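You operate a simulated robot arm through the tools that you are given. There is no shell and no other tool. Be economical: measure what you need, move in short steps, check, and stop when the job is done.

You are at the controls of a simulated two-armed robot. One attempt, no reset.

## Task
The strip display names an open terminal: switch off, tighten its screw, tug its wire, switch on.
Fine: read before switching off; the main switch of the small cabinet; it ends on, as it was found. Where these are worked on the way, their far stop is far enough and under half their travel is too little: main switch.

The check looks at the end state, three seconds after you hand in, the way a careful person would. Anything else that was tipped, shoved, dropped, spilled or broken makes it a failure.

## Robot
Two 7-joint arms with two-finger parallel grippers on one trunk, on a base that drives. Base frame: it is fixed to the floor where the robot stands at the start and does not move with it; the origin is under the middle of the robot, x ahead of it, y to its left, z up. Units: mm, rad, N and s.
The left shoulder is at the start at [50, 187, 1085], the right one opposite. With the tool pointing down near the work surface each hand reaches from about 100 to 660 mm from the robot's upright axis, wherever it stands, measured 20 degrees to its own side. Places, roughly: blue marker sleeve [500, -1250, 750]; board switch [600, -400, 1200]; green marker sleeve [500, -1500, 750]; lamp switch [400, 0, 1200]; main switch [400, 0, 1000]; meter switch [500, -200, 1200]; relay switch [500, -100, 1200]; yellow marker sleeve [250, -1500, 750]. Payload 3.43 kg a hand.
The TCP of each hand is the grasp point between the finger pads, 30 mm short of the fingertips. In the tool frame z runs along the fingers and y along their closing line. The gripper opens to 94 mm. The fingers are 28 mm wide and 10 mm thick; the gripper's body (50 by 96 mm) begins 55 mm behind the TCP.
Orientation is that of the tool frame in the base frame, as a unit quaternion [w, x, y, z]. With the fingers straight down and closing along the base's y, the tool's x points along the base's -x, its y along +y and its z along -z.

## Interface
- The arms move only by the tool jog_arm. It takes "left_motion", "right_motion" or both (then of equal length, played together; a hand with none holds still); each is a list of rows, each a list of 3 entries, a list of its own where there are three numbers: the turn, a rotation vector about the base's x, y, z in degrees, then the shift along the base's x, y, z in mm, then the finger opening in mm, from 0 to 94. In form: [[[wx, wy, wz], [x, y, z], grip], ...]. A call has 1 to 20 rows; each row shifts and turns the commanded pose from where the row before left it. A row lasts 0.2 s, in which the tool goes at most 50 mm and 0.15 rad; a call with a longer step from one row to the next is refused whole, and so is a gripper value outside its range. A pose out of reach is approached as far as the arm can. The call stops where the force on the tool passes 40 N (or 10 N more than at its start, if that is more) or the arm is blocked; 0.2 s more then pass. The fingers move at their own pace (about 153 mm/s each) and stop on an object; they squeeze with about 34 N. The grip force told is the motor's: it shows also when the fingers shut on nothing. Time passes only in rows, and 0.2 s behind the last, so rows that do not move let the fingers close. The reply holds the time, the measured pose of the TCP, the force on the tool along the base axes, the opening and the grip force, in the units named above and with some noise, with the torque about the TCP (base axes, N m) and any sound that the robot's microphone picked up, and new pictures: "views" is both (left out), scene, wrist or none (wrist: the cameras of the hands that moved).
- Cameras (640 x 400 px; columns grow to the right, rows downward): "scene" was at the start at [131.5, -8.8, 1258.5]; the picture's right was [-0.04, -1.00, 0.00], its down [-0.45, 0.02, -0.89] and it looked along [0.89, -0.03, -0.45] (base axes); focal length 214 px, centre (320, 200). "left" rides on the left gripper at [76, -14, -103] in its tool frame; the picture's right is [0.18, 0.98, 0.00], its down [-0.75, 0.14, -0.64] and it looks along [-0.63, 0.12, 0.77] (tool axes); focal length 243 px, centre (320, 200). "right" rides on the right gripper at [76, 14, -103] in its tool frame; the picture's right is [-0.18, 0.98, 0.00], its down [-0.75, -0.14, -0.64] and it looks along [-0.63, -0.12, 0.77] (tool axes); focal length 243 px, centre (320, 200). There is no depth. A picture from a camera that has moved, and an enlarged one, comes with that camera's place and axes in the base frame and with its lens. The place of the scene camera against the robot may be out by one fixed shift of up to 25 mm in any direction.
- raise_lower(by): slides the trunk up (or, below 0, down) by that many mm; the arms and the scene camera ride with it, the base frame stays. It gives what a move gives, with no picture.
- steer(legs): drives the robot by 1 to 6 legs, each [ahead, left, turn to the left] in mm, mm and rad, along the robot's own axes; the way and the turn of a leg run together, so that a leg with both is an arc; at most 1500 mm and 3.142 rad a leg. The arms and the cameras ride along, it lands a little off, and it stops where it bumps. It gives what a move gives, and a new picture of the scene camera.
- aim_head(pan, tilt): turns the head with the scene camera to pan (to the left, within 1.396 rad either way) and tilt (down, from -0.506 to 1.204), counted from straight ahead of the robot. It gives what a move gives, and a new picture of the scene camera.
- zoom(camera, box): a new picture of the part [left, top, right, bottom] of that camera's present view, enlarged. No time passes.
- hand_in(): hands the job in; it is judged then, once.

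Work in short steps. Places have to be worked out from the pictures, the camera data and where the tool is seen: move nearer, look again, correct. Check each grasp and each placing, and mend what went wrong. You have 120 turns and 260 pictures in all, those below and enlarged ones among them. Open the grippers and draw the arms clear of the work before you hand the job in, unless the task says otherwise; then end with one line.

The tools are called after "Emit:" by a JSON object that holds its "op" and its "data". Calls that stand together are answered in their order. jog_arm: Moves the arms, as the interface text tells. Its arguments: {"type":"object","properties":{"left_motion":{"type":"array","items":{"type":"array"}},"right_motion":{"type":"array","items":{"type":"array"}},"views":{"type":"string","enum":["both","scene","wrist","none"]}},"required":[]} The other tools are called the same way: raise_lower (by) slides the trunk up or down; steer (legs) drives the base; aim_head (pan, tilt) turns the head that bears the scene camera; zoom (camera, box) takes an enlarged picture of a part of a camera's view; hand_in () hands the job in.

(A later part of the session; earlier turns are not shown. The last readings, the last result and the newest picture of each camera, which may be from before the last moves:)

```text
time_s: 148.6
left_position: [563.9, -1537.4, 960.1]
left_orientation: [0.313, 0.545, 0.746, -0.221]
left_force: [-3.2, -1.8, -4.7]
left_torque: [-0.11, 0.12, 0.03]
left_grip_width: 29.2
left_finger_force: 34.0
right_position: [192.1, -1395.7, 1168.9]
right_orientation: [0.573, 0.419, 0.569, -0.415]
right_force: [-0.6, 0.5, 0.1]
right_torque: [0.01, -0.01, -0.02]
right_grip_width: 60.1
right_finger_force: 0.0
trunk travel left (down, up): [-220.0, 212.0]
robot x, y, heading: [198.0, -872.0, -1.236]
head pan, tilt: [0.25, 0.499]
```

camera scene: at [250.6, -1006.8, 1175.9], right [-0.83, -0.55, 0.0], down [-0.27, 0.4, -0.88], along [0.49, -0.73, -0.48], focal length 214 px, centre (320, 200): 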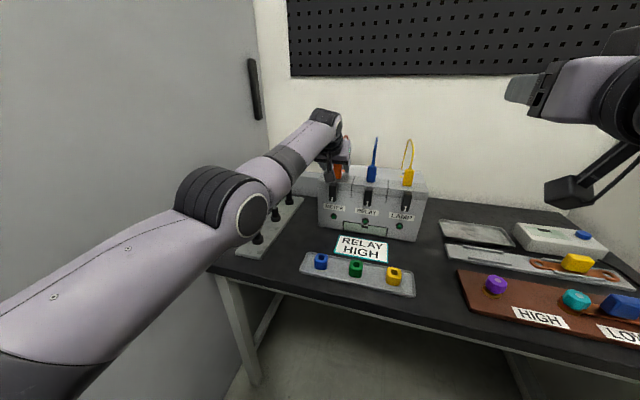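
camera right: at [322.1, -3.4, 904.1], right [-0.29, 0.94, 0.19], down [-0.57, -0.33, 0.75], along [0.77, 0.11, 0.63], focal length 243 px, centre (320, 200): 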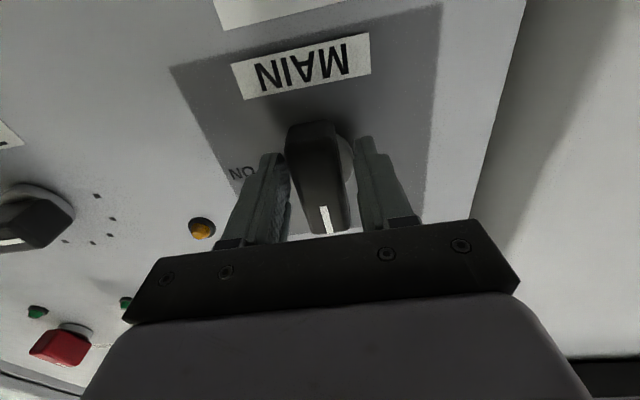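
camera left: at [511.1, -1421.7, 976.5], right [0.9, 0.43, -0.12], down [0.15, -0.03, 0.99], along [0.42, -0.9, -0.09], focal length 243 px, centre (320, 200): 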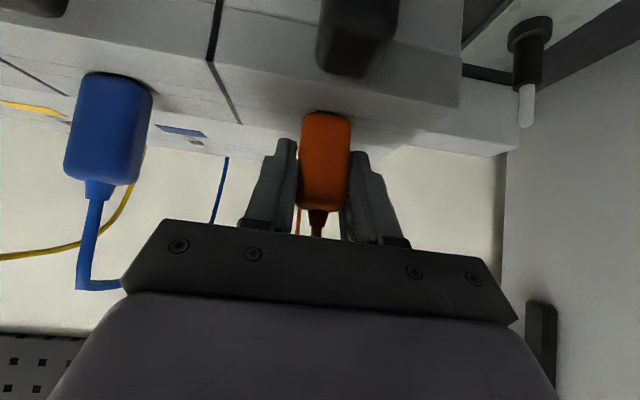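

The wire resists (about 5 N). I pull a little harder.

Emit:
{"op": "jog_arm", "data": {"left_motion": [[[0, 0, 0], [0, 0, 3], 0], [[0, 0, 0], [0, 0, 3], 0]], "views": "wrist"}}

```text
time_s: 149.2
left_position: [564.5, -1538.4, 960.6]
left_orientation: [0.309, 0.547, 0.747, -0.218]
left_force: [-3.4, -8.7, -21.5]
left_torque: [-0.48, 0.07, 0.04]
left_grip_width: 29.4
left_finger_force: 34.0
left hand out of reach, approached as far as the arm can: row 2
right_position: [193.5, -1396.4, 1167.1]
right_orientation: [0.572, 0.421, 0.569, -0.415]
right_force: [0.4, -0.1, 0.2]
right_torque: [0.0, -0.01, -0.01]
right_grip_width: 60.1
right_finger_force: 0.1
trunk travel left (down, up): [-220.0, 212.0]
robot x, y, heading: [197.6, -875.0, -1.23]
head pan, tilt: [0.25, 0.499]
camera left: at [511.3, -1421.3, 980.3], right [0.9, 0.43, -0.12], down [0.15, -0.04, 0.99], along [0.42, -0.9, -0.1], focal length 243 px, centre (320, 200)
```

left: 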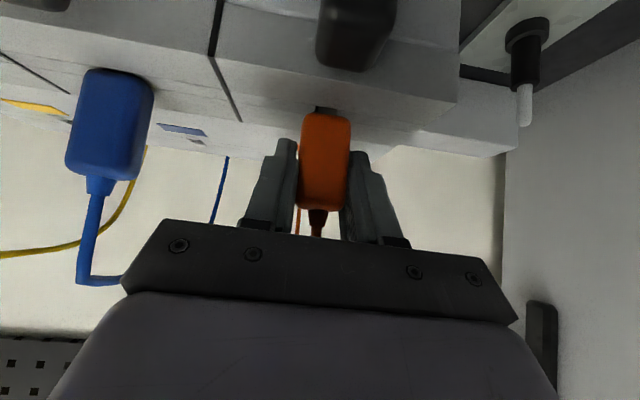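

It holds at about 22 N — a good tug. I ease back down, release, and withdraw back and up.

Emit:
{"op": "jog_arm", "data": {"left_motion": [[[0, 0, 0], [0, 0, -5], 0], [[0, 0, 0], [0, 0, -4], 0], [[0, 0, 0], [0, 0, 0], 60], [[0, 0, 0], [0, 0, 0], 60]], "views": "wrist"}}

Emit:
{"op": "steer", "data": {"legs": [[-120, 0, 0]]}}

Emit:
{"op": "zoom", "data": {"camera": "scene", "box": [290, 100, 450, 240]}}

```text
time_s: 150.2
left_position: [564.9, -1536.0, 960.0]
left_orientation: [0.316, 0.544, 0.745, -0.221]
left_force: [0.3, 0.3, 0.1]
left_torque: [0.03, 0.01, -0.02]
left_grip_width: 60.0
left_finger_force: 0.0
right_position: [193.2, -1393.2, 1170.0]
right_orientation: [0.573, 0.419, 0.569, -0.415]
right_force: [-0.3, -0.2, 0.4]
right_torque: [0.0, -0.03, 0.02]
right_grip_width: 60.2
right_finger_force: 0.1
trunk travel left (down, up): [-220.0, 212.0]
robot x, y, heading: [198.7, -870.9, -1.232]
head pan, tilt: [0.25, 0.499]
camera left: at [511.9, -1419.6, 978.0], right [0.9, 0.43, -0.12], down [0.14, -0.03, 0.99], along [0.42, -0.9, -0.09], focal length 243 px, centre (320, 200)
```

left: 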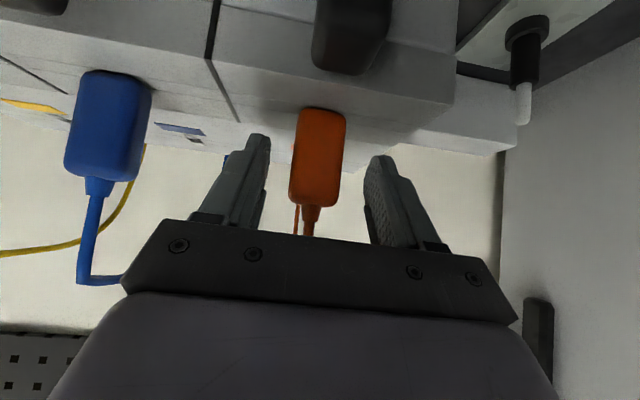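

```text
time_s: 151.5
left_position: [525.5, -1423.1, 958.8]
left_orientation: [0.314, 0.544, 0.746, -0.221]
left_force: [-0.8, 0.1, 0.8]
left_torque: [0.01, 0.0, 0.01]
left_grip_width: 60.1
left_finger_force: 0.0
right_position: [153.3, -1281.1, 1170.2]
right_orientation: [0.573, 0.42, 0.568, -0.415]
right_force: [-0.4, -0.4, 0.4]
right_torque: [-0.02, 0.01, 0.0]
right_grip_width: 60.0
right_finger_force: 0.0
trunk travel left (down, up): [-220.0, 212.0]
robot x, y, heading: [162.6, -756.9, -1.232]
head pan, tilt: [0.25, 0.499]
camera scene: at [210.8, -893.1, 1176.1], right [-0.83, -0.55, 0.0], down [-0.27, 0.4, -0.88], along [0.49, -0.73, -0.48], focal length 214 px, centre (320, 200)
```

scene: 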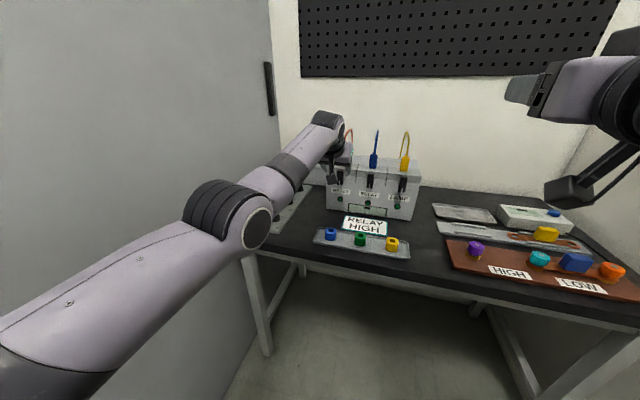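

```text
2.86 times, centred on (370, 170) of scene
camera zoom: at [210.8, -893.1, 1176.1], right [-0.83, -0.55, 0.0], down [-0.27, 0.4, -0.88], along [0.49, -0.73, -0.48], focal length 613 px, centre (177, 286)
```

zoom: 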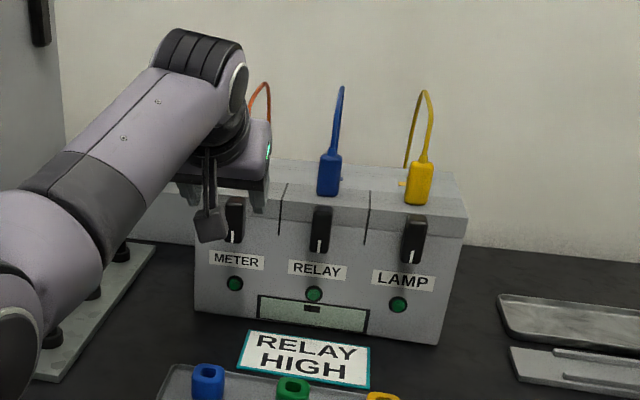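

The plug stays in place. Now I fold the left arm back to its travel pose (tool down, retracted) before driving.

Emit:
{"op": "jog_arm", "data": {"left_motion": [[[0, 0, 0], [-8, 25, 35], 60], [[0, 0, 0], [-8, 25, 35], 60], [[6.68, 2.1, 0], [-12, 36, 20], 60], [[6.68, 2.1, 0], [-12, 36, 15], 60], [[6.68, 2.1, 0], [-12, 36, 10], 60], [[6.68, 2.1, 0], [-12, 36, 0], 60], [[6.68, 2.1, 0], [-12, 36, 0], 60], [[6.68, 2.1, 0], [-12, 36, 0], 60], [[0, 0, 0], [-12, 36, 0], 60], [[0, 0, 0], [-12, 36, 0], 60], [[0, 0, 0], [-12, 36, 0], 60]], "views": "scene"}}

Emit:
{"op": "raise_lower", "data": {"by": 80}}

```text
time_s: 153.6
left_position: [607.8, -1176.3, 1123.1]
left_orientation: [0.121, 0.422, 0.896, 0.067]
left_force: [-0.1, -0.4, 0.6]
left_torque: [0.05, 0.0, 0.01]
left_grip_width: 60.1
left_finger_force: 0.1
left hand out of reach, approached as far as the arm can: row 5, 6, 7, 8, 9, 10
right_position: [152.5, -1281.4, 1169.5]
right_orientation: [0.573, 0.42, 0.569, -0.415]
right_force: [-0.4, 0.0, 0.1]
right_torque: [0.02, 0.03, 0.01]
right_grip_width: 60.2
right_finger_force: 0.1
trunk travel left (down, up): [-220.0, 212.0]
robot x, y, heading: [156.9, -758.0, -1.229]
head pan, tilt: [0.25, 0.499]
stopped in row 10 (left hand): the arm was blocked; the commanded pose is now the measured one
camera scene: at [210.5, -893.6, 1176.0], right [-0.83, -0.55, 0.0], down [-0.27, 0.4, -0.88], along [0.49, -0.73, -0.48], focal length 214 px, centre (320, 200)
```

scene: 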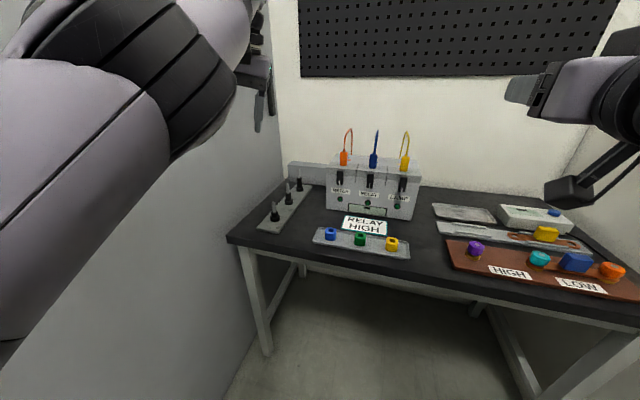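

```text
time_s: 154.7
left_position: [607.4, -1175.0, 1202.9]
left_orientation: [0.121, 0.421, 0.896, 0.065]
left_force: [0.3, -0.5, -0.1]
left_torque: [0.01, 0.02, 0.01]
left_grip_width: 60.1
left_finger_force: 0.1
right_position: [154.2, -1280.3, 1250.1]
right_orientation: [0.573, 0.419, 0.569, -0.415]
right_force: [0.3, 0.1, 0.4]
right_torque: [-0.01, 0.01, 0.03]
right_grip_width: 59.9
right_finger_force: 0.1
trunk travel left (down, up): [-300.0, 132.0]
robot x, y, heading: [161.1, -757.8, -1.237]
head pan, tilt: [0.25, 0.499]
```

The left hand is close to the tall cabinet's side. I move the robot away to the right and back, then continue folding.

Emit:
{"op": "steer", "data": {"legs": [[0, -120, 0], [-250, 0, 0]]}}

Emit:
{"op": "jog_arm", "data": {"left_motion": [[[0, 0, 0], [-15, 36, 0], 60], [[0, 0, 0], [-15, 36, 0], 60], [[0, 0, 0], [-15, 36, 0], 60], [[0, 0, 0], [-15, 36, 0], 60]], "views": "scene"}}

```text
time_s: 157.4
left_position: [411.5, -976.4, 1204.2]
left_orientation: [0.122, 0.421, 0.896, 0.066]
left_force: [0.2, 0.1, 0.4]
left_torque: [-0.01, 0.02, 0.0]
left_grip_width: 59.8
left_finger_force: 0.1
right_position: [-42.7, -1081.5, 1249.8]
right_orientation: [0.573, 0.42, 0.568, -0.416]
right_force: [-0.1, 0.9, 0.7]
right_torque: [0.01, 0.0, -0.01]
right_grip_width: 60.1
right_finger_force: 0.1
trunk travel left (down, up): [-300.0, 132.0]
robot x, y, heading: [-39.1, -559.9, -1.235]
head pan, tilt: [0.25, 0.499]
camera scene: at [14.2, -695.4, 1256.1], right [-0.83, -0.55, 0.0], down [-0.27, 0.4, -0.88], along [0.49, -0.73, -0.48], focal length 214 px, centre (320, 200)
```

scene: 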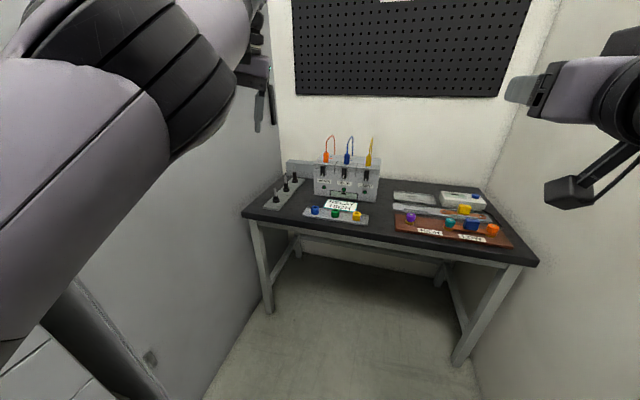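

```text
time_s: 157.9
left_position: [424.9, -930.1, 1064.0]
left_orientation: [-0.007, 0.407, 0.899, 0.159]
left_force: [-0.3, 0.5, 1.7]
left_torque: [0.0, 0.0, -0.02]
left_grip_width: 59.9
left_finger_force: 0.1
right_position: [-43.5, -1082.3, 1250.2]
right_orientation: [0.574, 0.42, 0.569, -0.414]
right_force: [-0.4, -0.3, -0.5]
right_torque: [0.01, -0.03, 0.03]
right_grip_width: 59.9
right_finger_force: 0.1
trunk travel left (down, up): [-300.0, 132.0]
robot x, y, heading: [-36.6, -558.9, -1.231]
head pan, tilt: [0.25, 0.499]
stopped in row 2 (left hand): the arm was blocked; the commanded pose is now the measured one
camera scene: at [13.9, -695.6, 1256.0], right [-0.83, -0.56, 0.0], down [-0.27, 0.4, -0.88], along [0.49, -0.73, -0.48], focal length 214 px, centre (320, 200)
```

scene: 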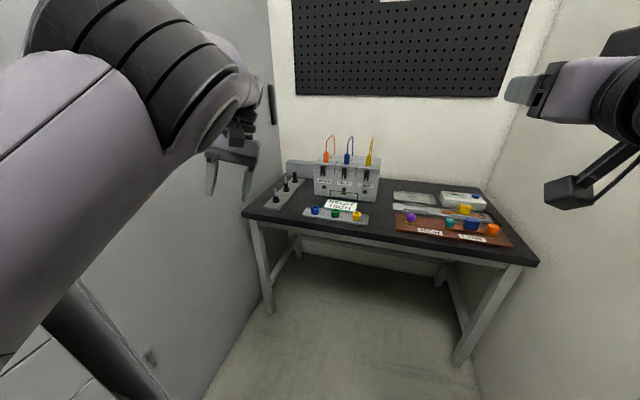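

The left arm is against a joint limit in this fold. I straighten its orientation while moving it inward and up, then try again.

Emit:
{"op": "jog_arm", "data": {"left_motion": [[[-4.2, -1.5, -5], [-20, -8, 20], 60], [[-4.2, -1.5, -5], [-20, -8, 20], 60], [[-4.2, -1.5, -5], [-20, -8, 20], 60], [[-4.2, -1.5, -5], [-20, -8, 20], 60], [[0, 0, 0], [-20, -8, 0], 60]], "views": "scene"}}

```text
time_s: 158.6
left_position: [406.0, -928.4, 1002.5]
left_orientation: [-0.042, 0.465, 0.87, 0.157]
left_force: [0.5, 0.0, 0.8]
left_torque: [0.02, -0.01, 0.01]
left_grip_width: 60.2
left_finger_force: 0.0
left hand out of reach, approached as far as the arm can: row 3
right_position: [-41.9, -1081.7, 1249.3]
right_orientation: [0.573, 0.419, 0.569, -0.415]
right_force: [-0.3, -0.5, 0.0]
right_torque: [0.02, -0.01, -0.03]
right_grip_width: 59.9
right_finger_force: 0.0
trunk travel left (down, up): [-300.0, 132.0]
robot x, y, heading: [-37.0, -556.7, -1.23]
head pan, tilt: [0.25, 0.499]
stopped in row 3 (left hand): the arm was blocked; the commanded pose is now the measured one
camera scene: at [14.7, -695.2, 1256.1], right [-0.83, -0.56, 0.0], down [-0.27, 0.4, -0.88], along [0.49, -0.73, -0.48], focal length 214 px, centre (320, 200)
```

scene: 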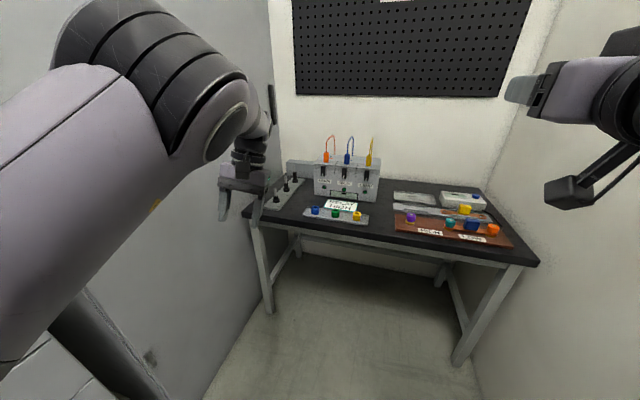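

The arm is in an elbow-up branch, so I try retracting by lowering the hand toward the body (free space in front of the bench).

Emit:
{"op": "jog_arm", "data": {"left_motion": [[[0, 0, 0], [-15, 15, -30], 60], [[0, 0, 0], [-15, 15, -30], 60], [[0, 0, 0], [-18, 25, -25], 60], [[0, 0, 0], [-18, 30, -20], 60], [[0, 0, 0], [-18, 30, -10], 60], [[0, 0, 0], [-18, 30, 0], 60]], "views": "scene"}}

```text
time_s: 160.0
left_position: [417.9, -790.3, 873.7]
left_orientation: [-0.071, 0.444, 0.879, 0.157]
left_force: [-1.1, 0.5, -0.5]
left_torque: [0.0, -0.01, -0.01]
left_grip_width: 59.8
left_finger_force: 0.0
left hand out of reach, approached as far as the arm can: row 2, 3, 4, 5, 6
right_position: [-42.7, -1081.9, 1249.3]
right_orientation: [0.573, 0.419, 0.569, -0.415]
right_force: [-0.6, -0.1, 0.4]
right_torque: [0.02, 0.01, 0.01]
right_grip_width: 59.9
right_finger_force: 0.0
trunk travel left (down, up): [-300.0, 132.0]
robot x, y, heading: [-38.6, -558.3, -1.232]
head pan, tilt: [0.25, 0.499]
camera scene: at [14.6, -695.6, 1256.0], right [-0.83, -0.56, 0.0], down [-0.27, 0.4, -0.88], along [0.49, -0.73, -0.48], focal length 214 px, centre (320, 200)
```

scene: 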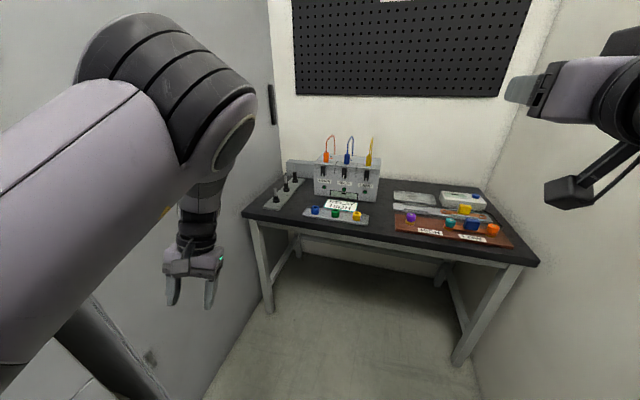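

The hand hangs down closer now. I bring it inward to narrow the arm.

Emit:
{"op": "jog_arm", "data": {"left_motion": [[[0, 0, 0], [-36, -5, 0], 60], [[0, 0, 0], [-36, -5, 0], 60], [[0, 0, 0], [-36, -5, 0], 60], [[0, 0, 0], [-36, 0, 0], 60], [[0, 0, 0], [-36, 10, 0], 60]], "views": "scene"}}

```text
time_s: 161.2
left_position: [419.4, -812.9, 880.2]
left_orientation: [-0.062, 0.446, 0.881, 0.145]
left_force: [0.1, 0.1, 0.1]
left_torque: [-0.03, 0.01, -0.01]
left_grip_width: 60.2
left_finger_force: 0.1
left hand out of reach, approached as far as the arm can: row 1, 2, 3, 4, 5
right_position: [-42.4, -1083.4, 1249.8]
right_orientation: [0.573, 0.419, 0.569, -0.415]
right_force: [0.7, 0.6, 0.4]
right_torque: [0.03, -0.01, 0.01]
right_grip_width: 60.0
right_finger_force: 0.1
trunk travel left (down, up): [-300.0, 132.0]
robot x, y, heading: [-37.8, -560.6, -1.241]
head pan, tilt: [0.25, 0.499]
camera scene: at [14.6, -695.7, 1256.0], right [-0.83, -0.56, 0.0], down [-0.27, 0.4, -0.88], along [0.49, -0.73, -0.48], focal length 214 px, centre (320, 200)
```

scene: 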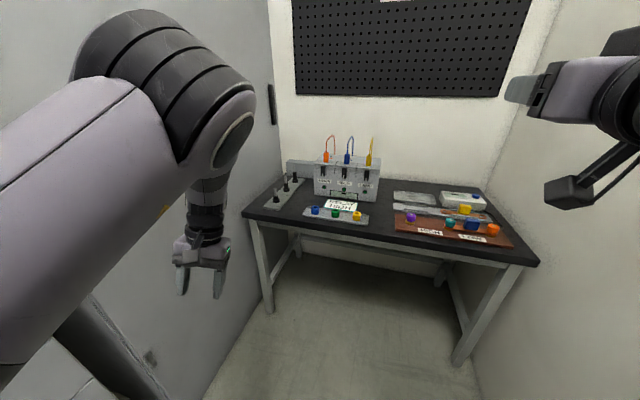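

The left arm is folded compactly enough (radius about 520). I go back to the turning spot and turn toward the cabinet in two stages.

Emit:
{"op": "steer", "data": {"legs": [[-530, -20, 0], [0, 0, 0.8]]}}

Emit:
{"op": "aim_head", "data": {"pan": 0.7, "tilt": 0.5}}

```text
time_s: 166.3
left_position: [269.0, 82.3, 882.8]
left_orientation: [-0.112, 0.064, 0.986, 0.107]
left_force: [-0.3, 0.5, 0.4]
left_torque: [0.01, 0.03, 0.01]
left_grip_width: 60.3
left_finger_force: 0.2
right_position: [141.9, -437.2, 1249.6]
right_orientation: [0.69, 0.163, 0.688, -0.158]
right_force: [0.5, 0.6, 0.2]
right_torque: [0.01, -0.03, 0.02]
right_grip_width: 60.0
right_finger_force: 0.1
trunk travel left (down, up): [-300.0, 132.0]
robot x, y, heading: [-232.3, -72.3, -0.43]
head pan, tilt: [0.25, 0.499]
camera scene: at [-106.4, -115.5, 1256.0], right [-0.18, -0.98, 0.0], down [-0.47, 0.08, -0.88], along [0.86, -0.15, -0.48], focal length 214 px, centre (320, 200)
```

scene: 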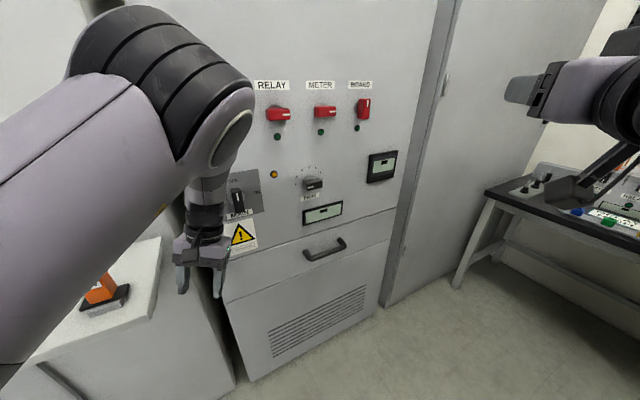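

```text
time_s: 167.2
left_position: [268.2, 82.6, 882.4]
left_orientation: [-0.112, 0.062, 0.986, 0.105]
left_force: [1.0, 0.4, -0.1]
left_torque: [0.01, -0.04, -0.01]
left_grip_width: 60.0
left_finger_force: 0.0
right_position: [142.2, -436.8, 1249.4]
right_orientation: [0.69, 0.162, 0.688, -0.157]
right_force: [0.7, -0.3, 0.5]
right_torque: [-0.03, -0.02, 0.0]
right_grip_width: 59.8
right_finger_force: 0.0
trunk travel left (down, up): [-300.0, 132.0]
robot x, y, heading: [-230.3, -67.7, -0.426]
head pan, tilt: [0.7, 0.499]
camera scene: at [-108.4, -75.1, 1256.0], right [0.27, -0.96, 0.0], down [-0.46, -0.13, -0.88], along [0.85, 0.24, -0.48], focal length 214 px, centre (320, 200)
```

scene: 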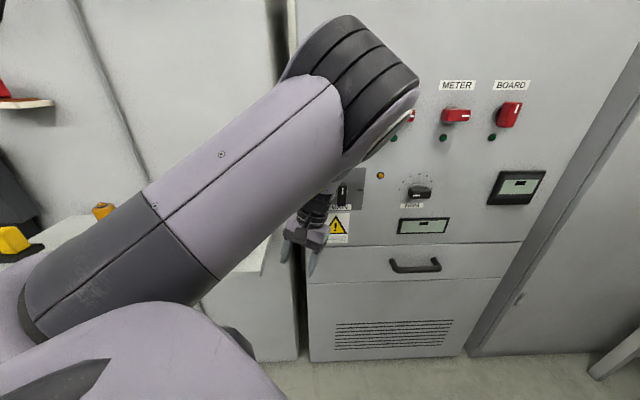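

The elbow is passing fairly near the panel, so I first step 60 mm away from it, then complete the turn.

Emit:
{"op": "steer", "data": {"legs": [[-44, -40, 0], [0, 0, 0.74]]}}

Emit:
{"op": "aim_head", "data": {"pan": 0, "tilt": 0.3}}

Emit:
{"op": "zoom", "data": {"camera": "scene", "box": [320, 100, 600, 300]}}

```text
time_s: 168.8
left_position: [203.6, 98.8, 879.7]
left_orientation: [-0.107, 0.023, 0.99, 0.09]
left_force: [3.3, -13.8, -2.8]
left_torque: [0.13, 0.0, 0.03]
left_grip_width: 51.8
left_finger_force: 0.1
right_position: [116.8, -422.9, 1248.6]
right_orientation: [0.696, 0.133, 0.694, -0.128]
right_force: [-0.2, -0.5, -0.7]
right_torque: [-0.01, -0.01, -0.01]
right_grip_width: 60.1
right_finger_force: 0.0
trunk travel left (down, up): [-300.0, 132.0]
robot x, y, heading: [-284.1, -91.5, -0.334]
head pan, tilt: [0.7, 0.499]
stopped in leg 2: the force on the tool passed its limit (the readings are from after the stop); the commanded pose is now the measured one
camera scene: at [-164.7, -82.3, 1256.0], right [0.35, -0.94, 0.0], down [-0.45, -0.17, -0.88], along [0.82, 0.31, -0.48], focal length 214 px, centre (320, 200)
```

scene: 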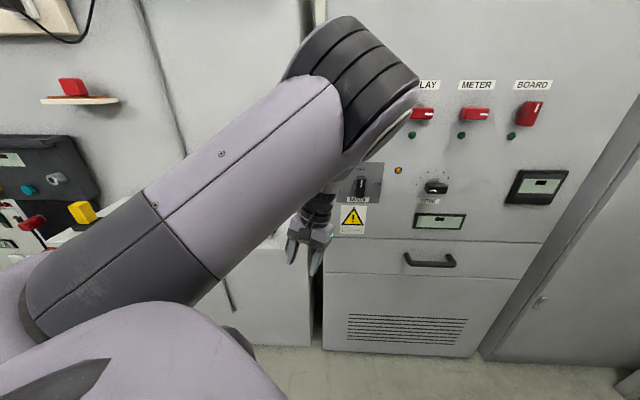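

```text
time_s: 169.9
left_position: [204.3, 100.4, 881.8]
left_orientation: [-0.108, 0.021, 0.99, 0.091]
left_force: [6.3, -18.9, -6.5]
left_torque: [0.04, 0.06, -0.06]
left_grip_width: 49.4
left_finger_force: 0.1
right_position: [119.5, -423.8, 1249.1]
right_orientation: [0.696, 0.132, 0.695, -0.126]
right_force: [-0.3, -0.6, 0.5]
right_torque: [0.01, 0.0, -0.02]
right_grip_width: 60.2
right_finger_force: 0.1
trunk travel left (down, up): [-300.0, 132.0]
robot x, y, heading: [-289.0, -86.3, -0.338]
head pan, tilt: [0.0, 0.3]
camera scene: at [-161.0, -145.6, 1274.1], right [-0.33, -0.94, 0.0], down [-0.28, 0.1, -0.95], along [0.9, -0.32, -0.3], focal length 214 px, centre (320, 200)
```

scene: 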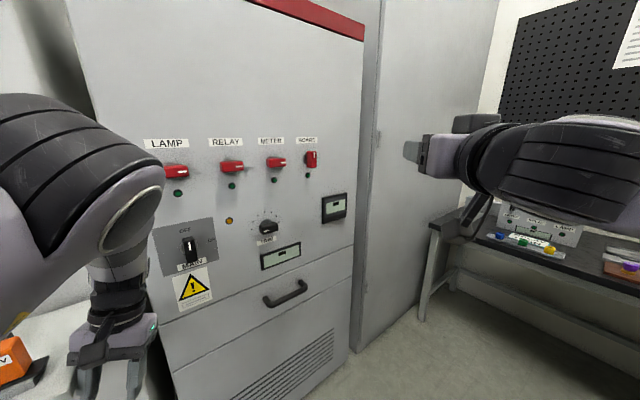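

```text
2.00 times, centred on (460, 200) of scene
camera zoom: at [-161.0, -145.6, 1274.1], right [-0.33, -0.94, 0.0], down [-0.28, 0.1, -0.95], along [0.9, -0.32, -0.3], focal length 429 px, centre (40, 200)
```

zoom: 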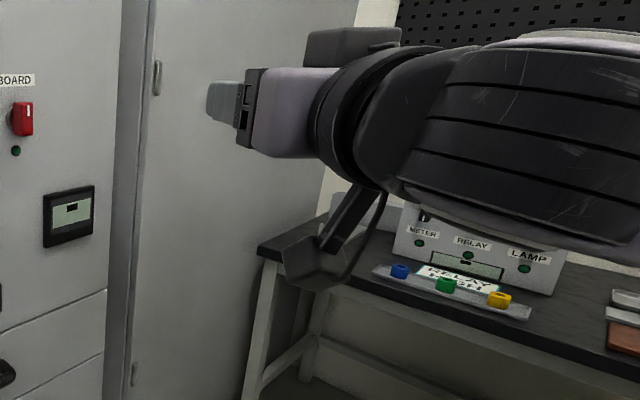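

Something is pressing on the left hand's finger. I look with the left wrist camera before moving.

Emit:
{"op": "zoom", "data": {"camera": "left", "box": [0, 0, 640, 400]}}

Emit:
{"op": "aim_head", "data": {"pan": 0.6, "tilt": 0.9}}

```text
1.00 times, centred on (320, 200) of left
camera zoom: at [150.3, 68.8, 993.9], right [-0.12, 0.97, 0.21], down [0.88, 0.0, 0.48], along [0.46, 0.25, -0.85], focal length 243 px, centre (320, 200)
```

zoom: 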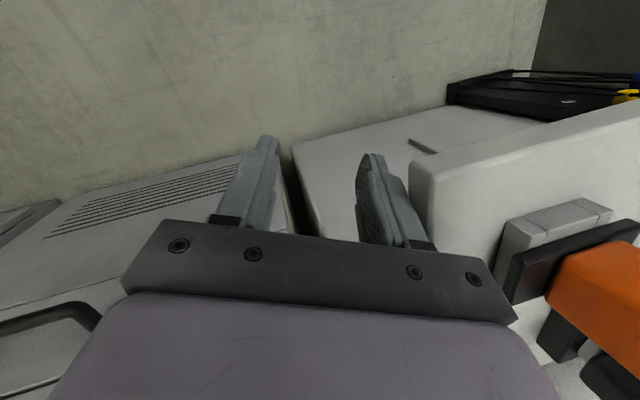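

```text
time_s: 170.9
left_position: [203.8, 99.6, 881.1]
left_orientation: [-0.108, 0.021, 0.99, 0.092]
left_force: [8.1, -19.5, -6.1]
left_torque: [0.09, 0.08, -0.1]
left_grip_width: 48.8
left_finger_force: 0.0
right_position: [117.8, -422.0, 1249.4]
right_orientation: [0.696, 0.132, 0.695, -0.127]
right_force: [-0.7, -0.7, -0.1]
right_torque: [0.02, -0.03, -0.03]
right_grip_width: 60.0
right_finger_force: 0.0
trunk travel left (down, up): [-300.0, 132.0]
robot x, y, heading: [-286.7, -85.7, -0.342]
head pan, tilt: [0.6, 0.901]
camera scene: at [-176.1, -95.1, 1222.1], right [0.26, -0.97, 0.0], down [-0.76, -0.2, -0.62], along [0.6, 0.16, -0.78], focal length 214 px, centre (320, 200)
```

scene: 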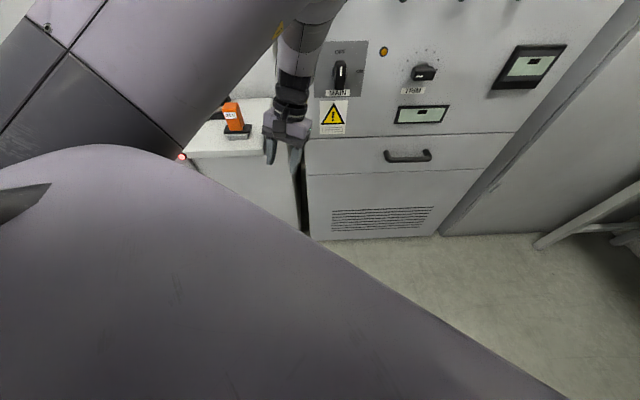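

The finger touched the white worktop's side edge. I turn back a bit to release it, move to a spot farther from that corner, and only then turn toward the panel.

Emit:
{"op": "steer", "data": {"legs": [[0, 0, -0.12], [0, -175, 0], [110, 0, 0]]}}

Emit:
{"op": "steer", "data": {"legs": [[0, 0, 0.4], [0, 0, 0.38]]}}

```text
time_s: 173.8
left_position: [244.1, -163.6, 882.2]
left_orientation: [-0.102, 0.08, 0.987, 0.099]
left_force: [-0.3, -0.1, 0.1]
left_torque: [-0.01, 0.02, -0.05]
left_grip_width: 60.1
left_finger_force: 0.2
right_position: [96.0, -672.6, 1249.9]
right_orientation: [0.688, 0.173, 0.685, -0.167]
right_force: [0.1, 0.5, 0.2]
right_torque: [-0.04, -0.01, -0.01]
right_grip_width: 59.5
right_finger_force: 0.0
trunk travel left (down, up): [-300.0, 132.0]
robot x, y, heading: [-261.6, -295.7, -0.456]
head pan, tilt: [0.6, 0.901]
camera scene: at [-157.2, -314.4, 1222.1], right [0.14, -0.99, 0.0], down [-0.78, -0.11, -0.62], along [0.61, 0.09, -0.78], focal length 214 px, centre (320, 200)
```

scene: 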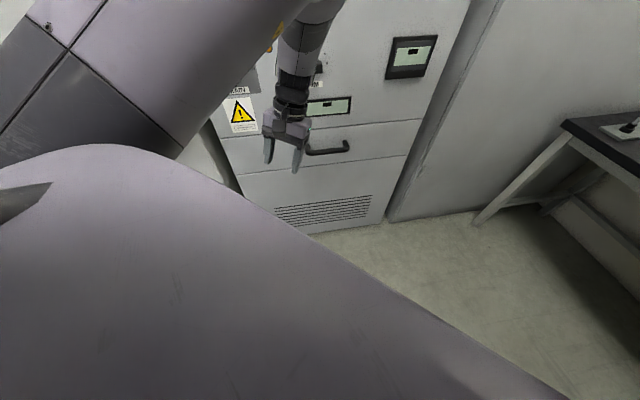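

```text
time_s: 176.5
left_position: [5.1, 156.5, 881.5]
left_orientation: [-0.131, -0.301, 0.943, 0.052]
left_force: [-0.1, -0.2, 0.1]
left_torque: [-0.01, -0.02, -0.04]
left_grip_width: 60.0
left_finger_force: 0.0
right_position: [255.6, -309.3, 1249.6]
right_orientation: [0.7, -0.1, 0.699, 0.105]
right_force: [0.3, 0.1, -0.5]
right_torque: [0.04, 0.01, -0.01]
right_grip_width: 59.9
right_finger_force: 0.2
trunk travel left (down, up): [-300.0, 132.0]
robot x, y, heading: [-266.9, -290.8, 0.32]
head pan, tilt: [0.6, 0.901]
camera scene: at [-183.8, -220.4, 1222.1], right [0.8, -0.61, 0.0], down [-0.47, -0.62, -0.62], along [0.38, 0.49, -0.78], focal length 214 px, centre (320, 200)
```

scene: 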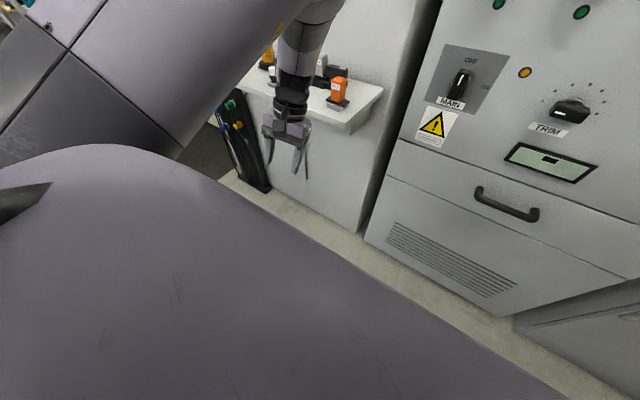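

The turn is clear. I drive 60 mm closer and aim the head to the panel; the right tool already points at it with fingers closing sideways, right for MAIN's upright bar.

Emit:
{"op": "steer", "data": {"legs": [[60, 0, 0]]}}

Emit:
{"op": "raise_lower", "data": {"by": -195}}

Emit:
{"op": "aim_head", "data": {"pan": 0.1, "tilt": 0.25}}

```text
time_s: 177.5
left_position: [63.1, 176.1, 881.3]
left_orientation: [-0.133, -0.3, 0.943, 0.053]
left_force: [0.2, 0.0, -0.3]
left_torque: [0.03, 0.01, 0.01]
left_grip_width: 60.1
left_finger_force: 0.1
right_position: [314.7, -289.3, 1248.7]
right_orientation: [0.7, -0.099, 0.7, 0.104]
right_force: [-0.1, 0.2, 0.2]
right_torque: [0.0, -0.02, -0.01]
right_grip_width: 60.0
right_finger_force: 0.1
trunk travel left (down, up): [-300.0, 132.0]
robot x, y, heading: [-207.7, -277.9, 0.321]
head pan, tilt: [0.6, 0.901]
camera scene: at [-125.8, -201.4, 1222.1], right [0.8, -0.61, 0.0], down [-0.47, -0.62, -0.62], along [0.38, 0.49, -0.78], focal length 214 px, centre (320, 200)
```

scene: 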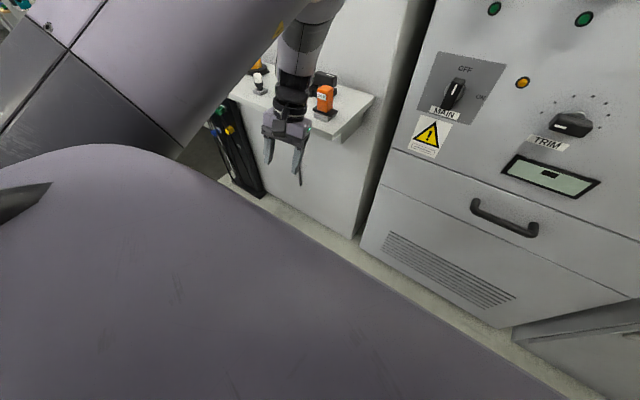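

```text
time_s: 179.6
left_position: [62.5, 175.0, 687.0]
left_orientation: [-0.131, -0.301, 0.943, 0.052]
left_force: [-0.5, -0.8, 0.0]
left_torque: [0.01, 0.0, -0.01]
left_grip_width: 60.0
left_finger_force: 0.1
right_position: [313.2, -290.3, 1055.7]
right_orientation: [0.7, -0.099, 0.7, 0.104]
right_force: [0.2, -0.9, 0.0]
right_torque: [-0.01, -0.01, 0.02]
right_grip_width: 59.9
right_finger_force: 0.0
trunk travel left (down, up): [-105.0, 327.0]
robot x, y, heading: [-206.0, -276.8, 0.318]
head pan, tilt: [0.6, 0.901]
```

```text
time_s: 180.6
left_position: [63.6, 175.9, 685.9]
left_orientation: [-0.131, -0.301, 0.943, 0.052]
left_force: [-0.3, 0.3, 0.5]
left_torque: [0.01, 0.0, 0.02]
left_grip_width: 59.9
left_finger_force: 0.1
right_position: [314.0, -289.2, 1054.5]
right_orientation: [0.7, -0.099, 0.699, 0.105]
right_force: [-0.3, 0.5, 0.3]
right_torque: [-0.02, -0.01, 0.01]
right_grip_width: 60.0
right_finger_force: 0.0
trunk travel left (down, up): [-105.0, 327.0]
robot x, y, heading: [-208.5, -276.2, 0.32]
head pan, tilt: [0.099, 0.25]
camera scene: at [-86.9, -223.6, 1084.1], right [0.41, -0.91, 0.0], down [-0.23, -0.1, -0.97], along [0.88, 0.4, -0.25], focal length 214 px, centre (320, 200)
```

scene: 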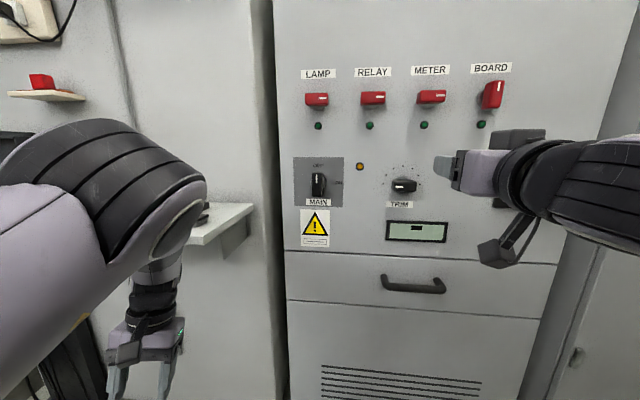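

I slide the right hand left to in front of MAIN, 140 mm off.

Emit:
{"op": "jog_arm", "data": {"right_motion": [[[0, 0, 1], [-1.7, 33.4, -9], 75], [[0, 0, 0], [-1.7, 33.4, -9], 75], [[0, 0, 0], [-1.7, 33.4, -9], 75], [[0, 0, 0], [-1.7, 33.4, -9], 75], [[0, 0, 0], [-1.7, 33.4, -9], 75], [[0, 0, 0], [-1.7, 33.4, -9], 75], [[0, 0, 0], [-1.7, 33.4, -9], 75], [[0, 0, 0], [-1.7, 33.4, -9], 75]], "views": "both"}}

```text
time_s: 182.4
left_position: [62.7, 174.8, 686.3]
left_orientation: [-0.131, -0.3, 0.943, 0.053]
left_force: [-0.4, -0.5, 0.5]
left_torque: [0.04, 0.03, 0.02]
left_grip_width: 60.1
left_finger_force: 0.0
right_position: [301.5, -21.9, 983.5]
right_orientation: [0.699, -0.105, 0.699, 0.11]
right_force: [0.5, 0.1, -0.1]
right_torque: [0.02, 0.03, -0.01]
right_grip_width: 75.1
right_finger_force: 0.1
trunk travel left (down, up): [-105.0, 327.0]
robot x, y, heading: [-209.6, -273.3, 0.319]
head pan, tilt: [0.099, 0.25]
camera scene: at [-86.8, -223.6, 1084.2], right [0.41, -0.91, 0.0], down [-0.23, -0.1, -0.97], along [0.88, 0.39, -0.25], focal length 214 px, centre (320, 200)
camera right: at [200.1, -38.8, 905.9], right [-0.3, 0.94, 0.19], down [-0.57, -0.33, 0.75], along [0.77, 0.11, 0.63], focal length 243 px, centre (320, 200)
```

scene: 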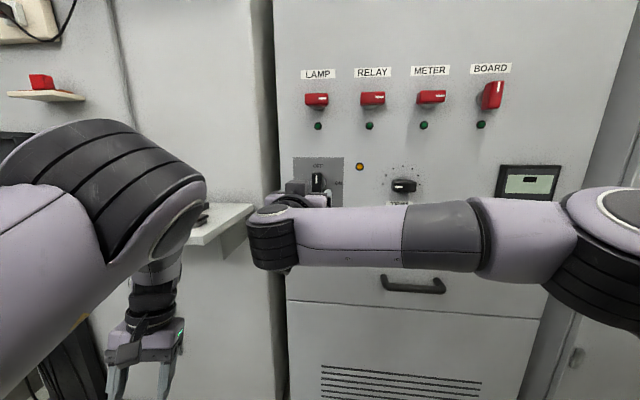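
right: 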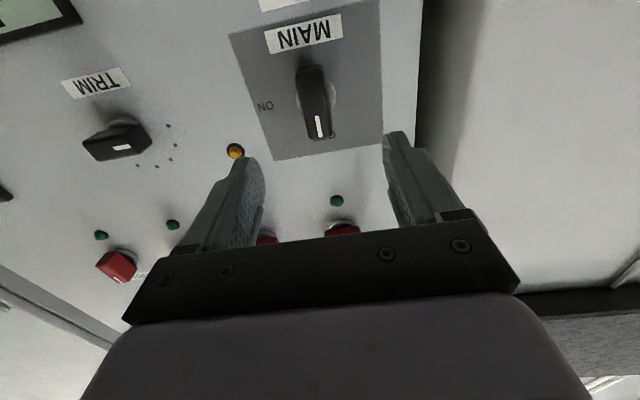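

MAIN's bar is right on axis. I advance 127 mm with the fingers at 75 mm.

Emit:
{"op": "jog_arm", "data": {"right_motion": [[[0, 0, 0], [29, 6, 0], 75], [[0, 0, 0], [29, 9, 0], 75], [[0, 0, 0], [29, 9, 0], 75], [[0, 0, 0], [20, 6, 0], 75], [[0, 0, 0], [14, 5, 0], 75]], "views": "both"}}

```text
time_s: 183.6
left_position: [62.6, 175.3, 687.4]
left_orientation: [-0.132, -0.3, 0.943, 0.052]
left_force: [0.4, 0.0, 0.7]
left_torque: [0.03, 0.01, 0.02]
left_grip_width: 60.0
left_finger_force: 0.1
right_position: [421.9, 11.5, 982.5]
right_orientation: [0.699, -0.105, 0.699, 0.111]
right_force: [0.4, -0.5, 0.8]
right_torque: [-0.02, 0.01, 0.03]
right_grip_width: 75.0
right_finger_force: 0.1
trunk travel left (down, up): [-105.0, 327.0]
robot x, y, heading: [-211.0, -274.3, 0.323]
head pan, tilt: [0.099, 0.25]
camera scene: at [-86.8, -223.6, 1084.2], right [0.41, -0.91, 0.0], down [-0.23, -0.1, -0.97], along [0.88, 0.39, -0.25], focal length 214 px, centre (320, 200)
camera right: at [319.8, -4.6, 905.6], right [-0.3, 0.94, 0.19], down [-0.57, -0.34, 0.75], along [0.77, 0.11, 0.63], focal length 243 px, centre (320, 200)
```

scene: 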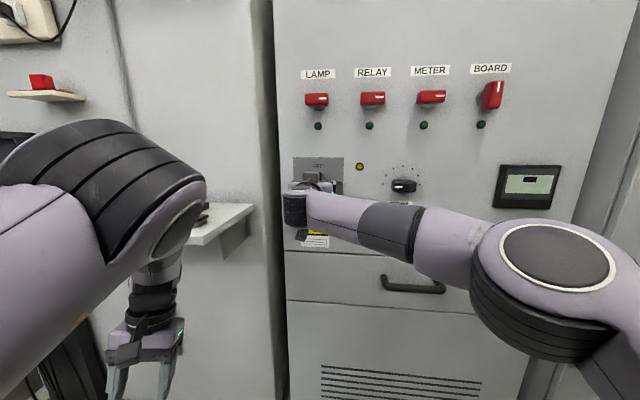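
right: 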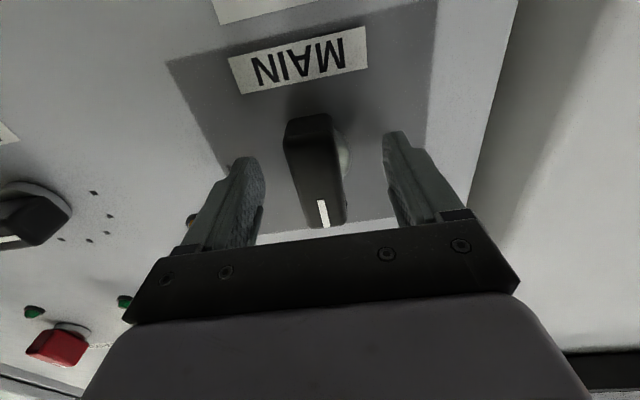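

Well placed around the bar. I close and turn +45° toward ON first.

Emit:
{"op": "jog_arm", "data": {"right_motion": [[[0, 0, 0], [2, 0, 0], 60], [[0, 0, 0], [0, 0, 0], 0], [[0, 0, 0], [0, 0, 0], 0], [[7.8, 2.48, 0], [0, 0, 0], 0], [[7.8, 2.48, 0], [0, 0, 0], 0], [[7.8, 2.48, 0], [0, 0, 0], 0], [[7.8, 2.48, 0], [0, 0, 0], 0], [[7.8, 2.48, 0], [0, 0, 0], 0], [[7.8, 2.48, 0], [0, 0, 0], 0]], "views": "both"}}

```text
time_s: 185.6
left_position: [62.9, 175.9, 686.2]
left_orientation: [-0.132, -0.3, 0.943, 0.053]
left_force: [0.4, 0.0, 0.5]
left_torque: [0.0, 0.05, 0.02]
left_grip_width: 59.8
left_finger_force: 0.1
right_position: [423.5, 12.7, 983.4]
right_orientation: [0.589, 0.196, 0.679, 0.392]
right_force: [13.2, 10.7, 8.2]
right_torque: [0.02, -0.08, 0.45]
right_grip_width: 41.3
right_finger_force: 45.5
trunk travel left (down, up): [-105.0, 327.0]
robot x, y, heading: [-206.9, -277.4, 0.324]
head pan, tilt: [0.099, 0.25]
camera scene: at [-86.3, -222.8, 1084.1], right [0.41, -0.91, 0.0], down [-0.23, -0.1, -0.97], along [0.88, 0.39, -0.25], focal length 214 px, centre (320, 200)
camera right: at [305.6, 46.4, 944.2], right [-0.15, 0.47, 0.87], down [-0.41, -0.83, 0.38], along [0.9, -0.3, 0.32], focal length 243 px, centre (320, 200)
```

scene: 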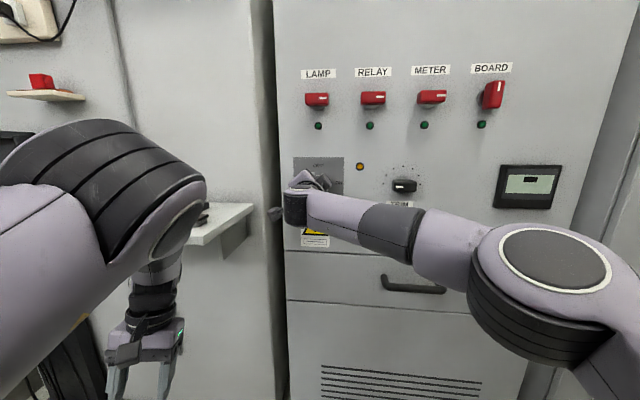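
right: 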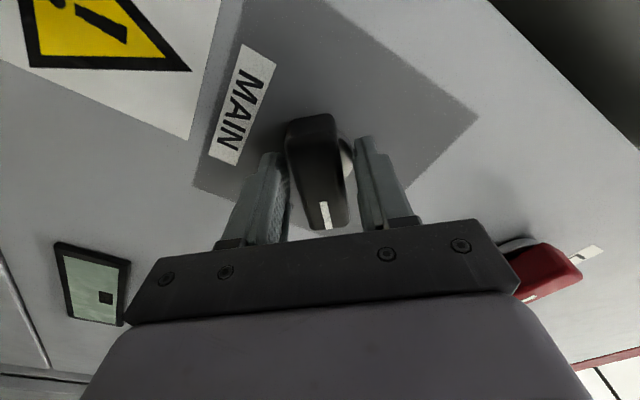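

Following. I turn the remaining ~42°.

Emit:
{"op": "jog_arm", "data": {"right_motion": [[[7.8, 2.48, 0], [0, 0, 0], 0], [[7.8, 2.48, 0], [0, 0, 0], 0], [[7.8, 2.48, 0], [0, 0, 0], 0], [[7.8, 2.48, 0], [0, 0, 0], 0], [[7.8, 2.48, 0], [0, 0, 0], 0], [[3, 0.95, 0], [0, 0, 0], 0]], "views": "both"}}

```text
time_s: 187.0
left_position: [61.3, 176.9, 687.4]
left_orientation: [-0.131, -0.301, 0.943, 0.052]
left_force: [-0.1, -0.4, -0.9]
left_torque: [-0.01, 0.0, -0.03]
left_grip_width: 60.0
left_finger_force: 0.1
right_position: [423.5, 13.4, 985.6]
right_orientation: [0.401, 0.434, 0.556, 0.585]
right_force: [15.7, 16.9, 19.5]
right_torque: [-0.15, -0.74, 0.62]
right_grip_width: 41.4
right_finger_force: 44.6
trunk travel left (down, up): [-105.0, 327.0]
robot x, y, heading: [-208.1, -275.7, 0.318]
head pan, tilt: [0.099, 0.25]
camera scene: at [-87.2, -222.9, 1084.2], right [0.41, -0.91, 0.0], down [-0.23, -0.1, -0.97], along [0.89, 0.39, -0.25], focal length 214 px, centre (320, 200)
camera right: at [302.0, 53.5, 1002.9], right [0.07, -0.23, 0.97], down [-0.39, -0.9, -0.19], along [0.92, -0.36, -0.15], focal length 243 px, centre (320, 200)
```

scene: 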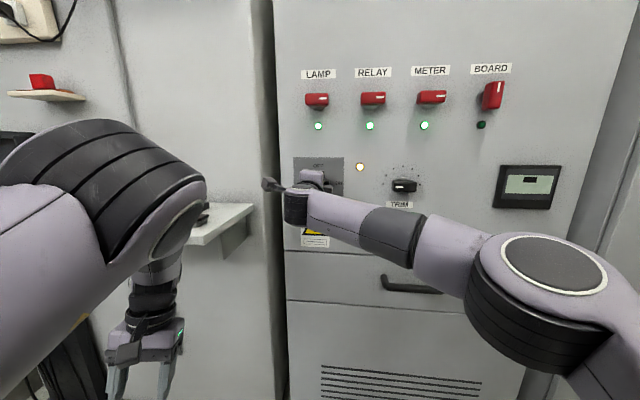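
right: 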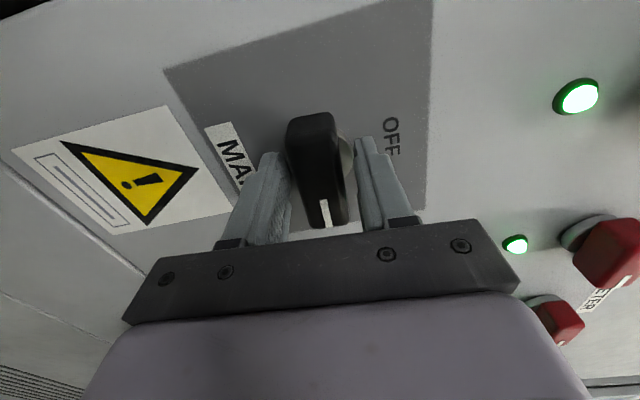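

The lamps are back on: MAIN is ON. I open and draw the hand straight back, then sideways clear.

Emit:
{"op": "jog_arm", "data": {"right_motion": [[[0, 0, 0], [0, 0, 0], 75], [[0, 0, 0], [0, 0, 0], 75], [[0, 0, 0], [-28, -9, 0], 75], [[0, 0, 0], [-38, -12, 0], 75], [[0, 0, 0], [-38, -12, 0], 75], [[0, 0, 0], [-5, -40, 20], 75], [[0, 0, 0], [0, -45, 15], 90], [[0, 0, 0], [0, -45, 15], 90]], "views": "scene"}}

Emit:
{"op": "zoom", "data": {"camera": "scene", "box": [270, 50, 570, 260]}}

```text
time_s: 188.8
left_position: [63.0, 175.8, 686.9]
left_orientation: [-0.131, -0.3, 0.943, 0.052]
left_force: [-0.1, -0.1, 0.5]
left_torque: [0.01, -0.01, -0.02]
left_grip_width: 60.3
left_finger_force: 0.1
right_position: [314.6, -153.3, 1034.5]
right_orientation: [0.4, 0.436, 0.557, 0.583]
right_force: [0.0, 0.2, 0.4]
right_torque: [-0.02, -0.01, -0.01]
right_grip_width: 90.1
right_finger_force: 0.1
trunk travel left (down, up): [-105.0, 327.0]
robot x, y, heading: [-207.9, -272.7, 0.324]
head pan, tilt: [0.099, 0.25]
camera scene: at [-86.8, -223.6, 1084.1], right [0.41, -0.91, 0.0], down [-0.23, -0.1, -0.97], along [0.88, 0.39, -0.25], focal length 214 px, centre (320, 200)
```

scene: 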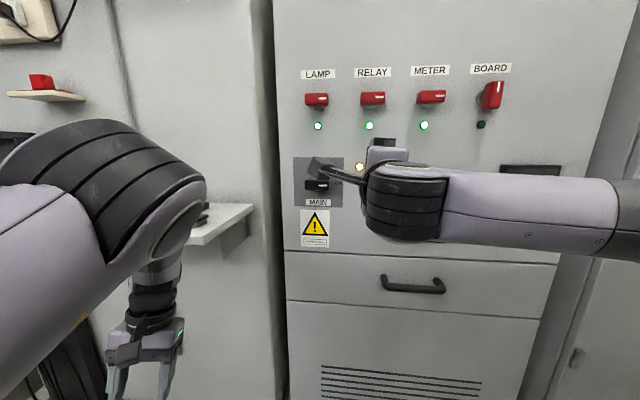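

```text
1.90 times, centred on (420, 155) of scene
camera zoom: at [-86.8, -223.6, 1084.1], right [0.41, -0.91, 0.0], down [-0.23, -0.1, -0.97], along [0.88, 0.39, -0.25], focal length 408 px, centre (130, 286)
```

zoom: 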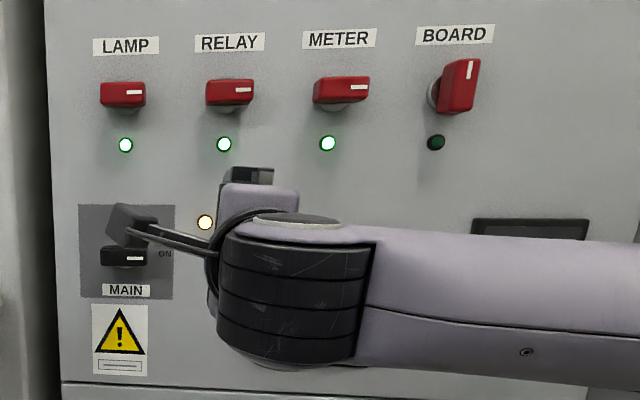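

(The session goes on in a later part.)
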